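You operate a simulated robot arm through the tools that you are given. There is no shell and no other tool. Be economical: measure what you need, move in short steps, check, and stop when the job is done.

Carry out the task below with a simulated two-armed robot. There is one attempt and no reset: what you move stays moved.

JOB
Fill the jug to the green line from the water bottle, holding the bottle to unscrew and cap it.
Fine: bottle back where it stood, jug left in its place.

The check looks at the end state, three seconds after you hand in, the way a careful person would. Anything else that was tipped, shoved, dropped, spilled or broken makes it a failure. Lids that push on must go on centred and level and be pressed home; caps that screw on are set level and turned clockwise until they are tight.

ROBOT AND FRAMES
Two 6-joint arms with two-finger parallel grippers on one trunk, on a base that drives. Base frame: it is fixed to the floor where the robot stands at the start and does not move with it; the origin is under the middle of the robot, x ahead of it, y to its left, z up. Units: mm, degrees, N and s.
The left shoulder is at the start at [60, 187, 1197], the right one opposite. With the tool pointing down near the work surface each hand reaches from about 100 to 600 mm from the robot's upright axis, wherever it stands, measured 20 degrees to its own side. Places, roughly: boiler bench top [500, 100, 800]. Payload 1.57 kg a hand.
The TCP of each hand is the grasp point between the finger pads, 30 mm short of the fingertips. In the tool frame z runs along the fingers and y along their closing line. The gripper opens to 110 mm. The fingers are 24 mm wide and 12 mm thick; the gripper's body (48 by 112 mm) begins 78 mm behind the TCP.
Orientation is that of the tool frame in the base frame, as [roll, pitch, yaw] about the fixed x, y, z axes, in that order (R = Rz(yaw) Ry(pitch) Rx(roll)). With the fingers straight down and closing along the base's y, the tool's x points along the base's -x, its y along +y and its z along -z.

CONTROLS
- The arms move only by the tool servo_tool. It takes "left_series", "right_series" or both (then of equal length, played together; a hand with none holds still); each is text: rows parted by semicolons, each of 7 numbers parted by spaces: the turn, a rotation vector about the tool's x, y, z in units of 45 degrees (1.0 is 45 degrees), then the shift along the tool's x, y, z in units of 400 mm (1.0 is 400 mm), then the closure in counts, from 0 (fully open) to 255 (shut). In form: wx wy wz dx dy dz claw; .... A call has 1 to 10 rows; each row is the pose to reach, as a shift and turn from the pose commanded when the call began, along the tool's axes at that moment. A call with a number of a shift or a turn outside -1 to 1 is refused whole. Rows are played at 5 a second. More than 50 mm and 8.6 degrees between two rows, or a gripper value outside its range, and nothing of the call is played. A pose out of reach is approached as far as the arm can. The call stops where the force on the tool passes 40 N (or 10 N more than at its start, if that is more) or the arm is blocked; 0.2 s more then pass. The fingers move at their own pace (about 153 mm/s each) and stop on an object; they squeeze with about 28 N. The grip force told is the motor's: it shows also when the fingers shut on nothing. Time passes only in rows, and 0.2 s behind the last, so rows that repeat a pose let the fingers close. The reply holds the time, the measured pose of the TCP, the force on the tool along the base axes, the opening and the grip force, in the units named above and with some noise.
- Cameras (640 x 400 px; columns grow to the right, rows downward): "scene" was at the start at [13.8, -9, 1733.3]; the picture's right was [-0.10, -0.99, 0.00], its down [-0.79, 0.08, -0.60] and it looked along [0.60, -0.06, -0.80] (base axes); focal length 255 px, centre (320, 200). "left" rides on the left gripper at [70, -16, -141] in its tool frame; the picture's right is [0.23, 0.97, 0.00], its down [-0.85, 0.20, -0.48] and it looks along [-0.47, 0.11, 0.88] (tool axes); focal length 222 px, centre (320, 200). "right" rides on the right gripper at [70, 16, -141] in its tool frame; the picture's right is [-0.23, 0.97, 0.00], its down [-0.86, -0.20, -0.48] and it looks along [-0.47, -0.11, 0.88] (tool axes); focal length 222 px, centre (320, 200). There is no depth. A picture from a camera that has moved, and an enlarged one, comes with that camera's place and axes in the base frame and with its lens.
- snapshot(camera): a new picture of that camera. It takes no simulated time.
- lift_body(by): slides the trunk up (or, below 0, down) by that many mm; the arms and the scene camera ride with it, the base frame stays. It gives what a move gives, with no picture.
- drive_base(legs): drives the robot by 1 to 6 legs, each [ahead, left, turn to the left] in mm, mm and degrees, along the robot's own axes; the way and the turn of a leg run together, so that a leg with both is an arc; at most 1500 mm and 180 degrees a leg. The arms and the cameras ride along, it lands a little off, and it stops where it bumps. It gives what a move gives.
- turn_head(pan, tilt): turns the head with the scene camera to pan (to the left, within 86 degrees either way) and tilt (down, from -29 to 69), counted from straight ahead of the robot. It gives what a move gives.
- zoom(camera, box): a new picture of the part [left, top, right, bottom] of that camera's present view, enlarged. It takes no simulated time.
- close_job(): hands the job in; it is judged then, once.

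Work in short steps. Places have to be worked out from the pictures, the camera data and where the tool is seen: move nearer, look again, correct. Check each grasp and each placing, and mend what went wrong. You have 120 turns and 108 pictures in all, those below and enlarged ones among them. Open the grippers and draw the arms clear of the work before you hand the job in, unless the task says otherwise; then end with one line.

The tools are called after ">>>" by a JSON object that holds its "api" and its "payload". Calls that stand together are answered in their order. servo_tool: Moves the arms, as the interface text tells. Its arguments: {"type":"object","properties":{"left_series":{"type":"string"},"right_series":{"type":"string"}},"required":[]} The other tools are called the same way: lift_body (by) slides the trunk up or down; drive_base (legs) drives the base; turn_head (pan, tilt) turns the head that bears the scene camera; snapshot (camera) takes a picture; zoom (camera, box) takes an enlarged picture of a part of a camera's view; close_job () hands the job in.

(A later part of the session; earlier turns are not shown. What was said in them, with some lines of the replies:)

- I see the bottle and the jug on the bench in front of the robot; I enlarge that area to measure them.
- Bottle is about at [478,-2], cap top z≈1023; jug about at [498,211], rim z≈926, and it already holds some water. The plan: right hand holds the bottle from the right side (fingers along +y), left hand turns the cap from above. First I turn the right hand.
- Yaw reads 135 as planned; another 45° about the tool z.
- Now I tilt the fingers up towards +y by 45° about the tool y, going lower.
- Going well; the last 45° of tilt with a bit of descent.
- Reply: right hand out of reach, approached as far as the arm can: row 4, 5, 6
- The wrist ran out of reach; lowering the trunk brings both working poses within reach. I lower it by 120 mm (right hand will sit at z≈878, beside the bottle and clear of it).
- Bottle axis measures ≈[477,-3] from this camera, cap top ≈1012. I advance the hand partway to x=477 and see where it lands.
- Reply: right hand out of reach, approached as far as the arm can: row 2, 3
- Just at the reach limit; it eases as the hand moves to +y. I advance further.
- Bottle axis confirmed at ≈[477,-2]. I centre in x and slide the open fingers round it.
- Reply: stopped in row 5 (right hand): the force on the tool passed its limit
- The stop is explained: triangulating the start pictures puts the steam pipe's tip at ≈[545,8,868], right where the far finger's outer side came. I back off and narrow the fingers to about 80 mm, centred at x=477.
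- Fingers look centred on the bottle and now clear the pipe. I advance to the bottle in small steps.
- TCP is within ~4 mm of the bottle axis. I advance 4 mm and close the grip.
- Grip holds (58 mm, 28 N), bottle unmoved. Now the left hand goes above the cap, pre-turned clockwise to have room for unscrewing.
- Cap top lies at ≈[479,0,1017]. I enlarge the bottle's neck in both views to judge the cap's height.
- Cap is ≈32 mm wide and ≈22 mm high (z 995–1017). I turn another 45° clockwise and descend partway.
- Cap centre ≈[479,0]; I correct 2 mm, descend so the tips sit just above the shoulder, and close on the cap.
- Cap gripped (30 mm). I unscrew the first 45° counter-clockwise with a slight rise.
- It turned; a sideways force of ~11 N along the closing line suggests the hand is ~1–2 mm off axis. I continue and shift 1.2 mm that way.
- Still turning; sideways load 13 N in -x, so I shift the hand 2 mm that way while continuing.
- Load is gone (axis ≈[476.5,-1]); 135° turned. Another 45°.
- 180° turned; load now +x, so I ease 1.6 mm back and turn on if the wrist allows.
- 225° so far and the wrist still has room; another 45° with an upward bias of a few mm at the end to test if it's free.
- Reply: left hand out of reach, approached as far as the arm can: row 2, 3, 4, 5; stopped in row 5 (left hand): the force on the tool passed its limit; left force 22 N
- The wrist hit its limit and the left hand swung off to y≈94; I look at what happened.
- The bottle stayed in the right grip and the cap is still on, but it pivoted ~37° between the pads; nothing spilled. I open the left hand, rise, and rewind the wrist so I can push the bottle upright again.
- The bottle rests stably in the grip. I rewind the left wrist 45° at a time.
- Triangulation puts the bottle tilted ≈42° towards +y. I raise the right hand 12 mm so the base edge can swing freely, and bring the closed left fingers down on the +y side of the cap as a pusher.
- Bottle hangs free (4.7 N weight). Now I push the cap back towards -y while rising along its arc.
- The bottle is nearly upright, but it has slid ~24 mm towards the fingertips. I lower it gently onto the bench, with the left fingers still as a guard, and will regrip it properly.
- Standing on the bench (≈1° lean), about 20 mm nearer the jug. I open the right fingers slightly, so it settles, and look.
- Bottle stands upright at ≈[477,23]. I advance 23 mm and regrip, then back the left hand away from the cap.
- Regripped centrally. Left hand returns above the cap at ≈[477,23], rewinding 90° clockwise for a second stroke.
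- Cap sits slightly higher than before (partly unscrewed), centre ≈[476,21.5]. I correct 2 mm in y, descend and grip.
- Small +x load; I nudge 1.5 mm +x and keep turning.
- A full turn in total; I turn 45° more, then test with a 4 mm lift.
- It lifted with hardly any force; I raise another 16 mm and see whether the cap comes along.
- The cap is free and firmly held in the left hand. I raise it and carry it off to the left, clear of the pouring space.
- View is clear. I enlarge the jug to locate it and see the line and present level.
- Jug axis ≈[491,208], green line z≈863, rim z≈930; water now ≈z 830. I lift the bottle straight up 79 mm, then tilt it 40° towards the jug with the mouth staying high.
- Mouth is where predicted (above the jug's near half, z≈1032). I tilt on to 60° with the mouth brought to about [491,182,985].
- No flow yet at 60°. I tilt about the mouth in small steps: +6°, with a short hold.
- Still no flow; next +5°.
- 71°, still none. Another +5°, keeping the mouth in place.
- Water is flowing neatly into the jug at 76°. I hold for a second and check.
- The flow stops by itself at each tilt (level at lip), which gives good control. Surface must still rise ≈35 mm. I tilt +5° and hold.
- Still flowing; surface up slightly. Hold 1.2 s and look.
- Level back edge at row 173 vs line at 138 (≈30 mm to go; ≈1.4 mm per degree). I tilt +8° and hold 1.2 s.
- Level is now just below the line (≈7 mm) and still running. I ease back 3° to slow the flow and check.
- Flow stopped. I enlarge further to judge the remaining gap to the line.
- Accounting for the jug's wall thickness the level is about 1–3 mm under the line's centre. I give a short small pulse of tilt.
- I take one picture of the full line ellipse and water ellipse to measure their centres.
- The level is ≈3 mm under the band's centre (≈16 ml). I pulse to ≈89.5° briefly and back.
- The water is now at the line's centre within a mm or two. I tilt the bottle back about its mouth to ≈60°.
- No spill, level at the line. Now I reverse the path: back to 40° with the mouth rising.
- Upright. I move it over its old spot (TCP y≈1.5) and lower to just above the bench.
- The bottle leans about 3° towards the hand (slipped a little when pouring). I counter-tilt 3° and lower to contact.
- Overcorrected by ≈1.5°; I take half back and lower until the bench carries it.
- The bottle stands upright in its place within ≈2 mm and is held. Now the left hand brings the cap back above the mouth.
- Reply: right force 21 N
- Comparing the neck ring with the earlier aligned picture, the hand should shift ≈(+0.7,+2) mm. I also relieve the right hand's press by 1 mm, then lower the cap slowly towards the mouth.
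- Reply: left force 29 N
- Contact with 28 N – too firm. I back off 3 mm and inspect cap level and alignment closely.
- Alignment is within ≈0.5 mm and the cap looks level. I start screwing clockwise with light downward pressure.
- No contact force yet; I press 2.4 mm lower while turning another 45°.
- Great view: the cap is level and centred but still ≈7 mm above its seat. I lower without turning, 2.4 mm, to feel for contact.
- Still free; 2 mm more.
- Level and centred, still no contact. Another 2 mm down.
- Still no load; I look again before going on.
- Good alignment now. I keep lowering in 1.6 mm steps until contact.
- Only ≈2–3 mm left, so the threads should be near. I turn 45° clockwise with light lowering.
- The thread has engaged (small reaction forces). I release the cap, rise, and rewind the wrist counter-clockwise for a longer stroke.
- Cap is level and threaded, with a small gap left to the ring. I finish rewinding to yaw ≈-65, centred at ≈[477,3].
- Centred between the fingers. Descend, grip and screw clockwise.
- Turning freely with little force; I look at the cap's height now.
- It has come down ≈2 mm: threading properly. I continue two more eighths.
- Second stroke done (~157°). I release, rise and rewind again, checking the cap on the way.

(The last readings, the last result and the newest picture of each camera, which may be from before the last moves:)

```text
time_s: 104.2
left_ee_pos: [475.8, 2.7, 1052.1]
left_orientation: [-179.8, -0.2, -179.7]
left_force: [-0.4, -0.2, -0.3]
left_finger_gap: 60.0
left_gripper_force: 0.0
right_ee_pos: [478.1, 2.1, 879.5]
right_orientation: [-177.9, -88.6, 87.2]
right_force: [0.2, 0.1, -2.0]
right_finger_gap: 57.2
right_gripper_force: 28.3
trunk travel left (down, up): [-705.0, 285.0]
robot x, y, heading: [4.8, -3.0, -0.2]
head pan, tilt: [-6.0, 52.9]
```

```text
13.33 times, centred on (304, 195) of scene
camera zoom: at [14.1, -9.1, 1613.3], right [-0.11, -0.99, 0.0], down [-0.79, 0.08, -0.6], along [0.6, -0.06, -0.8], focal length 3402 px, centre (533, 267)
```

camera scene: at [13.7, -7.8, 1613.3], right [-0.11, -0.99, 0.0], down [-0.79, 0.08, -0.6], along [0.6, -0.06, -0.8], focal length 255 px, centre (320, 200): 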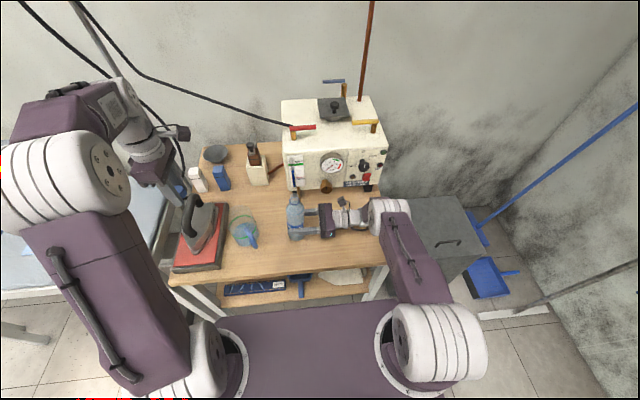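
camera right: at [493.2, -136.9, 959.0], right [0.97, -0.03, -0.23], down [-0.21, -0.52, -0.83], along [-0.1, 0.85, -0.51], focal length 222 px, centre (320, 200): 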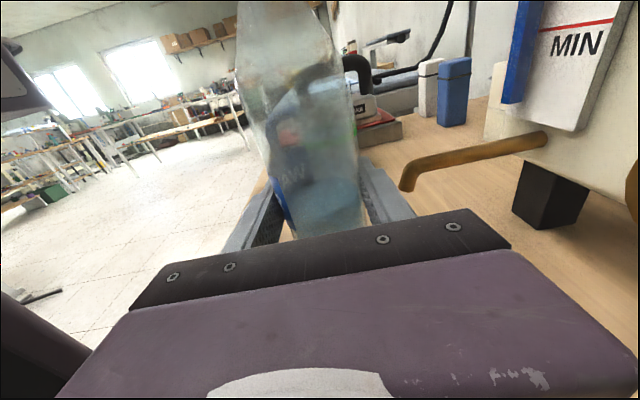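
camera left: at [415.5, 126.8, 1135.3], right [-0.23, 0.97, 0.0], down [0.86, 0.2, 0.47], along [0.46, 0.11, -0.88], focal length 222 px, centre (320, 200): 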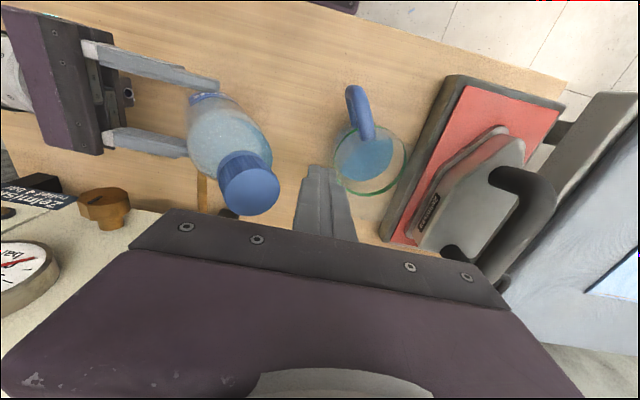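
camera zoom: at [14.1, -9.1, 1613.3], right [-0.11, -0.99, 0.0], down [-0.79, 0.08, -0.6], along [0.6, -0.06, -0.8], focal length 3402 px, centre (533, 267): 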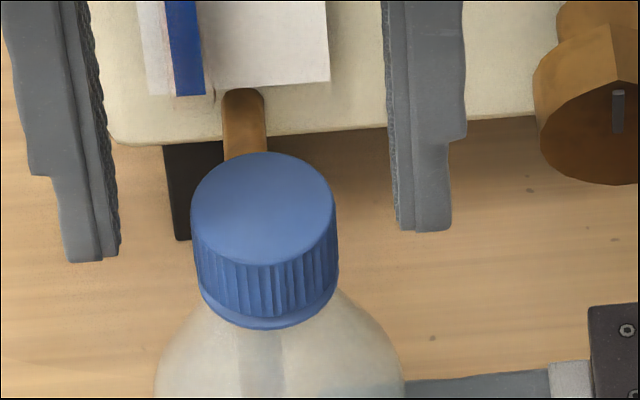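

The cap has met the ring; one more stroke to tighten. Rewind to -90, descend, grip, and turn.

>>> {"api": "servo_tool", "payload": {"left_series": "0 0 -0.167 0 0 0 116;0 0 -0.333 0 0 0 116;0 0 -0.5 0 0 0 116;0 0 -0.667 0 0 0 116;0 0 -0.833 0 0 0 116;0 0 -1.0 0 0 0 116"}}

>>> {"api": "servo_tool", "payload": {"left_series": "0 0 -0.167 0 0 0 116;0 0 -0.333 0 0 0 116;0 0 -0.5 0 0 0 116;0 0 -0.667 0 0 0 116;0 0 -0.833 0 0 0 116;0 0 -1.0 0 0 0 116"}}

>>> {"api": "servo_tool", "payload": {"left_series": "0 0 0 0 -0.002 0.03 116;0 0 0 0 -0.002 0.065 116;0 0 0 0 -0.002 0.065 150;0 0 0 0 -0.002 0.065 180;0 0 0 0 -0.002 0.065 255;0 0 0 0 -0.002 0.065 255"}}

>>> {"api": "servo_tool", "payload": {"left_series": "0 0 0.167 0 0 0 255;0 0 0.333 0 0 0 255;0 0 0.5 0 0 0 255;0 0 0.667 0 0 0 255;0 0 0.833 0 0 0 255;0 0 1.0 0 0 0 255"}}

>>> {"api": "zoom", "payload": {"camera": "scene", "box": [280, 180, 328, 210]}}

```text
time_s: 105.6
left_ee_pos: [476.5, 4.0, 1053.4]
left_orientation: [180.0, -0.3, -134.8]
left_force: [-0.8, 0.3, -0.5]
left_finger_gap: 60.1
left_gripper_force: 0.1
right_ee_pos: [479.2, 1.3, 880.2]
right_orientation: [-178.0, -88.5, 87.3]
right_force: [-0.8, -0.1, -2.5]
right_finger_gap: 56.9
right_gripper_force: 27.8
trunk travel left (down, up): [-705.0, 285.0]
robot x, y, heading: [-1.4, 2.1, -0.2]
head pan, tilt: [-6.0, 52.9]
```

```text
time_s: 107.0
left_ee_pos: [476.9, 2.3, 1052.2]
left_orientation: [179.8, -0.2, -89.8]
left_force: [1.4, 1.0, 0.5]
left_finger_gap: 59.9
left_gripper_force: 0.0
right_ee_pos: [476.8, 2.4, 880.0]
right_orientation: [-178.1, -88.6, 87.2]
right_force: [-0.2, -0.1, -1.7]
right_finger_gap: 57.2
right_gripper_force: 28.4
trunk travel left (down, up): [-705.0, 285.0]
robot x, y, heading: [3.2, 1.4, -0.1]
head pan, tilt: [-6.0, 52.9]
```

```text
time_s: 108.4
left_ee_pos: [478.2, 2.4, 1025.1]
left_orientation: [179.8, -0.1, -90.0]
left_force: [-2.8, -0.3, 0.1]
left_finger_gap: 30.2
left_gripper_force: 28.0
right_ee_pos: [477.7, 1.5, 881.2]
right_orientation: [-177.8, -88.6, 87.0]
right_force: [2.2, 0.3, -1.2]
right_finger_gap: 57.0
right_gripper_force: 27.7
trunk travel left (down, up): [-705.0, 285.0]
robot x, y, heading: [-0.1, -0.2, -0.2]
head pan, tilt: [-6.0, 52.9]
```

```text
time_s: 109.8
left_ee_pos: [478.8, 3.2, 1026.0]
left_orientation: [180.0, -0.3, -135.1]
left_force: [-3.1, 0.5, 1.0]
left_finger_gap: 29.9
left_gripper_force: 27.3
right_ee_pos: [478.5, 1.2, 879.9]
right_orientation: [-178.5, -88.6, 87.6]
right_force: [3.1, -0.4, -1.3]
right_finger_gap: 57.1
right_gripper_force: 28.0
trunk travel left (down, up): [-705.0, 285.0]
robot x, y, heading: [0.3, 2.5, -0.1]
head pan, tilt: [-6.0, 52.9]
```

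```text
13.33 times, centred on (304, 195) of scene
camera zoom: at [14.1, -9.1, 1613.3], right [-0.11, -0.99, 0.0], down [-0.79, 0.08, -0.6], along [0.6, -0.06, -0.8], focal length 3402 px, centre (533, 267)
```

zoom: 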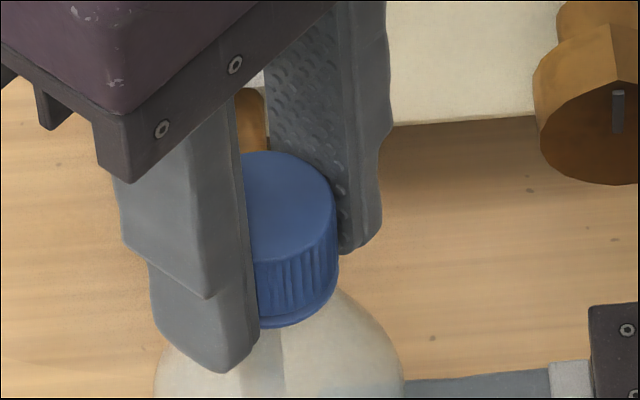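

Still turning easily; three more eighths.

>>> {"api": "servo_tool", "payload": {"left_series": "0 0 0.167 0 0 0 255;0 0 0.333 0 0 0 255;0 0 0.5 0 0 0 255;0 0 0.667 0 0 0.0005 255;0 0 0.833 0 0 0.0005 255;0 0 1.0 0 0 0.0005 255"}}

>>> {"api": "servo_tool", "payload": {"left_series": "0 0 0.167 0 0 0 255;0 0 0.333 0 0 0 255;0 0 0.5 0 0 0 255;0 0 0.667 0 0 0.0005 255;0 0 0.833 0 0 0.0005 255;0 0 1.0 0 0 0.0005 255"}}

>>> {"api": "servo_tool", "payload": {"left_series": "0 0 0.167 0 0 0 255;0 0 0.333 0 0 0 255;0 0 0.5 0 0 0 255;0 0 0.667 0 0 0.0005 255;0 0 0.833 0 0 0.0005 255;0 0 1.0 0 0 0.0005 255"}}

>>> {"api": "zoom", "payload": {"camera": "scene", "box": [250, 170, 370, 245]}}

```text
time_s: 111.2
left_ee_pos: [477.5, 2.4, 1026.0]
left_orientation: [-179.8, -0.2, 179.9]
left_force: [-1.1, 0.8, -0.3]
left_finger_gap: 29.8
left_gripper_force: 27.9
right_ee_pos: [477.4, 1.4, 879.3]
right_orientation: [-177.8, -88.6, 86.8]
right_force: [1.0, -0.1, -1.8]
right_finger_gap: 57.3
right_gripper_force: 27.9
trunk travel left (down, up): [-705.0, 285.0]
robot x, y, heading: [0.5, 1.3, 0.2]
head pan, tilt: [-6.0, 52.9]
```

```text
time_s: 112.6
left_ee_pos: [477.1, 3.2, 1025.2]
left_orientation: [-179.8, 0.0, 134.9]
left_force: [0.9, 2.1, 0.6]
left_finger_gap: 30.2
left_gripper_force: 28.0
right_ee_pos: [477.5, 1.9, 879.8]
right_orientation: [-178.3, -88.7, 87.5]
right_force: [0.0, -1.7, -1.9]
right_finger_gap: 57.2
right_gripper_force: 27.4
trunk travel left (down, up): [-705.0, 285.0]
robot x, y, heading: [0.5, -1.9, -0.1]
head pan, tilt: [-6.0, 52.9]
```

```text
time_s: 114.0
left_ee_pos: [478.4, 2.8, 1026.0]
left_orientation: [-179.9, 0.2, 89.8]
left_force: [1.4, 1.0, 0.6]
left_finger_gap: 29.9
left_gripper_force: 27.6
right_ee_pos: [477.3, 1.3, 880.4]
right_orientation: [-178.4, -88.6, 87.6]
right_force: [-0.5, -1.0, -1.6]
right_finger_gap: 56.8
right_gripper_force: 27.8
trunk travel left (down, up): [-705.0, 285.0]
robot x, y, heading: [3.5, 2.0, -0.3]
head pan, tilt: [-6.0, 52.9]
```

```text
5.33 times, centred on (310, 208) of scene
camera zoom: at [14.0, -9.1, 1613.3], right [-0.11, -0.99, 0.0], down [-0.79, 0.08, -0.6], along [0.6, -0.06, -0.8], focal length 1361 px, centre (373, 160)
```

zoom: 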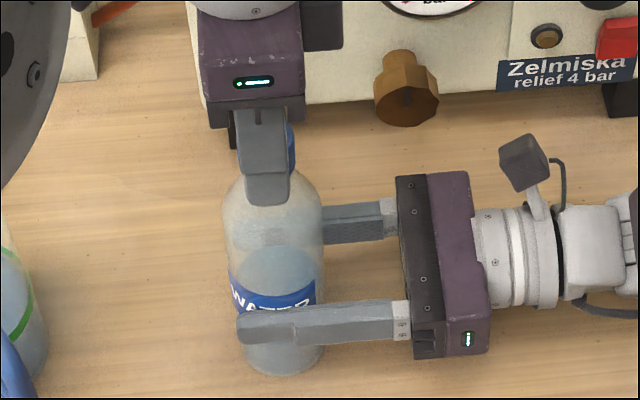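

The bottle is firm and the cap's height (177 px top-to-ring) now equals the original, so the last half turn was tightening/slipping on a seated cap. I release the cap, rise, and check.

>>> {"api": "servo_tool", "payload": {"left_series": "0 0 0 0 0 0 180;0 0 0 0 0 0 116;0 0 0 0 0 0 116;0 0 0 0 0 -0.05 116;0 0 0 0 0 -0.12 116;0 0 0 0.1 0 -0.15 116;0 0 0 0.2 0 -0.15 116;0 0 0 0.3 0 -0.15 116"}}

>>> {"api": "zoom", "payload": {"camera": "scene", "box": [280, 180, 328, 210]}}

```text
time_s: 115.8
left_ee_pos: [478.1, 124.3, 1085.6]
left_orientation: [-179.8, 0.1, 90.1]
left_force: [0.0, 0.6, 0.6]
left_finger_gap: 60.0
left_gripper_force: 0.1
right_ee_pos: [478.2, 2.5, 880.5]
right_orientation: [-178.6, -88.5, 87.6]
right_force: [-0.2, -0.1, -1.0]
right_finger_gap: 57.1
right_gripper_force: 28.3
trunk travel left (down, up): [-705.0, 285.0]
robot x, y, heading: [-1.5, -1.6, -0.4]
head pan, tilt: [-6.0, 52.9]
```

```text
13.33 times, centred on (304, 195) of scene
camera zoom: at [13.9, -7.7, 1613.3], right [-0.11, -0.99, 0.0], down [-0.79, 0.08, -0.6], along [0.6, -0.06, -0.8], focal length 3402 px, centre (533, 267)
```

zoom: 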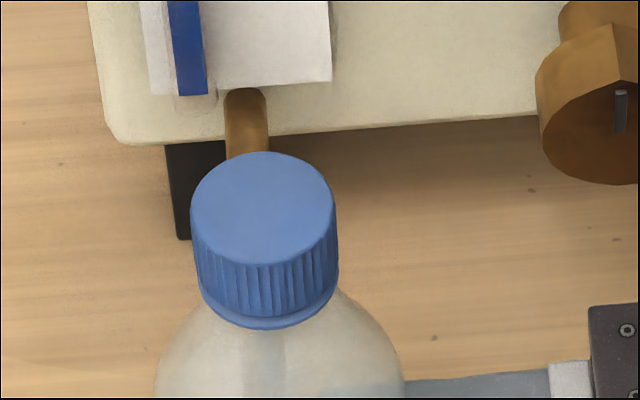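

The cap is level, seated and didn't sink any further, so it's tight. I lower the right hand 1 mm so the bottle stands, then open and see that it stays.

>>> {"api": "servo_tool", "payload": {"right_series": "0 0 0 -0.0015 0 0 255;0 0 0 -0.0025 0 0 255;0 0 0 -0.0025 0 0 120;0 0 0 -0.0025 0 0 85;0 0 0 -0.0025 0 0 85"}}

>>> {"api": "zoom", "payload": {"camera": "scene", "box": [250, 170, 370, 245]}}

>>> {"api": "zoom", "payload": {"camera": "right", "box": [160, 60, 480, 260]}}

```text
time_s: 117.0
left_ee_pos: [478.1, 122.0, 1085.6]
left_orientation: [-179.8, 0.2, 90.0]
left_force: [0.0, 0.0, -1.0]
left_finger_gap: 60.3
left_gripper_force: 0.1
right_ee_pos: [478.8, 2.0, 879.4]
right_orientation: [-178.3, -88.6, 87.4]
right_force: [0.0, -0.4, 0.2]
right_finger_gap: 73.3
right_gripper_force: 0.0
trunk travel left (down, up): [-705.0, 285.0]
robot x, y, heading: [-0.4, -1.7, 0.0]
head pan, tilt: [-6.0, 52.9]
```

```text
5.33 times, centred on (310, 208) of scene
camera zoom: at [13.9, -9.1, 1613.3], right [-0.11, -0.99, 0.0], down [-0.79, 0.08, -0.6], along [0.6, -0.06, -0.8], focal length 1361 px, centre (373, 160)
```

zoom: 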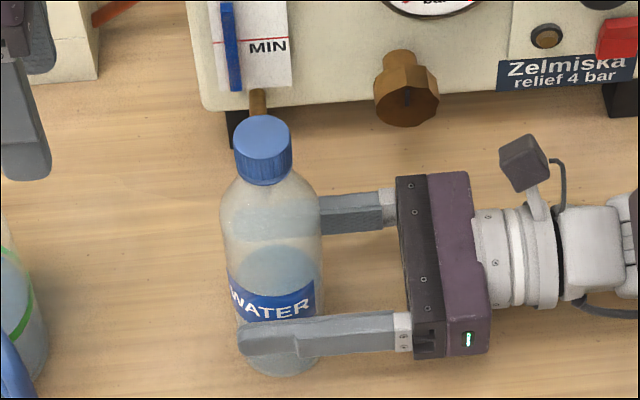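

```text
2.00 times, centred on (320, 160) of right
camera zoom: at [493.8, -138.8, 953.0], right [0.97, -0.02, -0.23], down [-0.21, -0.5, -0.84], along [-0.1, 0.87, -0.49], focal length 444 px, centre (320, 280)
```

zoom: 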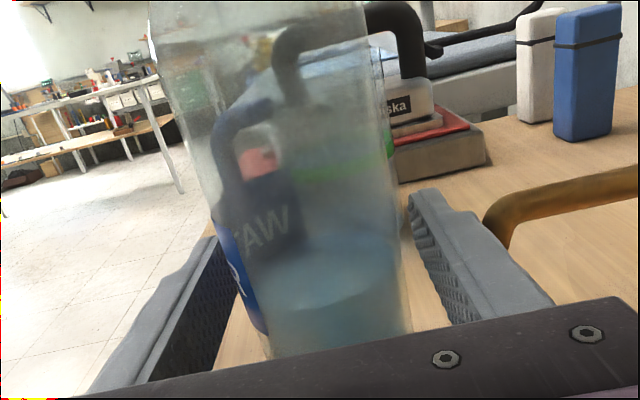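

The bottle stands free and upright within ≈5 mm of its old spot. I slide the right hand straight back and open it, then raise it; the left hand goes further aside.

>>> {"api": "servo_tool", "payload": {"right_series": "0 0 0 0 0 -0.08 85;0 0 0 0 0 -0.16 85;0 0 0 0 0 -0.24 85;0 0 0 0 -0.03 -0.3 85;0 0 0 0.06 -0.08 -0.3 60;0 0 0 0.12 -0.13 -0.3 0;0 0 0 0.2 -0.16 -0.3 0", "left_series": "0 0 0 0 0 -0.05 116;0 0 0 0 0 -0.1 100;0 0 0 0.08 0 -0.12 50;0 0 0 0.16 0 -0.12 0;0 0 0 0.24 0 -0.12 0;0 0 0 0.32 0 -0.12 0;0 0 0 0.4 0 -0.12 0"}}

>>> {"api": "snapshot", "payload": {"camera": "scene"}}

>>> {"api": "zoom", "payload": {"camera": "scene", "box": [210, 170, 338, 250]}}

```text
time_s: 118.6
left_ee_pos: [477.6, 283.9, 1132.2]
left_orientation: [-179.9, 0.2, 90.0]
left_force: [0.1, -0.2, -0.2]
left_finger_gap: 110.0
left_gripper_force: 0.2
right_ee_pos: [410.9, -115.0, 962.3]
right_orientation: [179.9, -88.5, 89.2]
right_force: [-0.6, -0.4, -0.6]
right_finger_gap: 110.0
right_gripper_force: 0.0
trunk travel left (down, up): [-705.0, 285.0]
robot x, y, heading: [-3.3, 0.6, -0.0]
head pan, tilt: [-6.0, 52.9]
```

```text
12 pictures are left
camera scene: at [12.9, -7.4, 1613.3], right [-0.11, -0.99, 0.0], down [-0.79, 0.08, -0.6], along [0.6, -0.06, -0.8], focal length 255 px, centre (320, 200)
```

scene: 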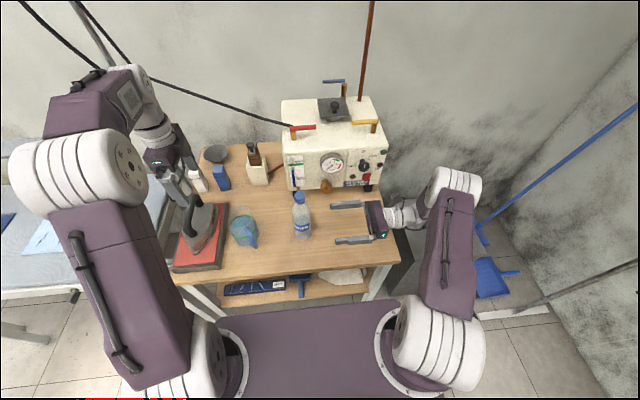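

```text
5.00 times, centred on (274, 210) of scene
camera zoom: at [12.9, -7.4, 1613.3], right [-0.11, -0.99, 0.0], down [-0.79, 0.08, -0.6], along [0.6, -0.06, -0.8], focal length 1276 px, centre (550, 150)
```

zoom: 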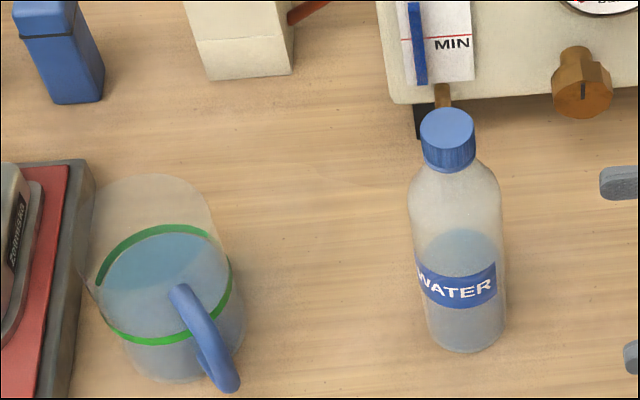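

Bottle capped, upright, back in place; jug is filled to the line and untouched; bench dry; both hands open and clear. I hand in.

>>> {"api": "close_job", "payload": {}}

```text
The job is handed in.
```

I filled the jug to the green line, to within about 2 mm judging from the camera, capped the bottle tight and stood it about 5 mm from its old spot; I saw no spill and the jug was not moved. While I was unscrewing the cap, the left wrist reached its limit and tipped the bottle in the right hand's grip. The cap was still on, and I set the bottle upright and gripped it again before pouring.
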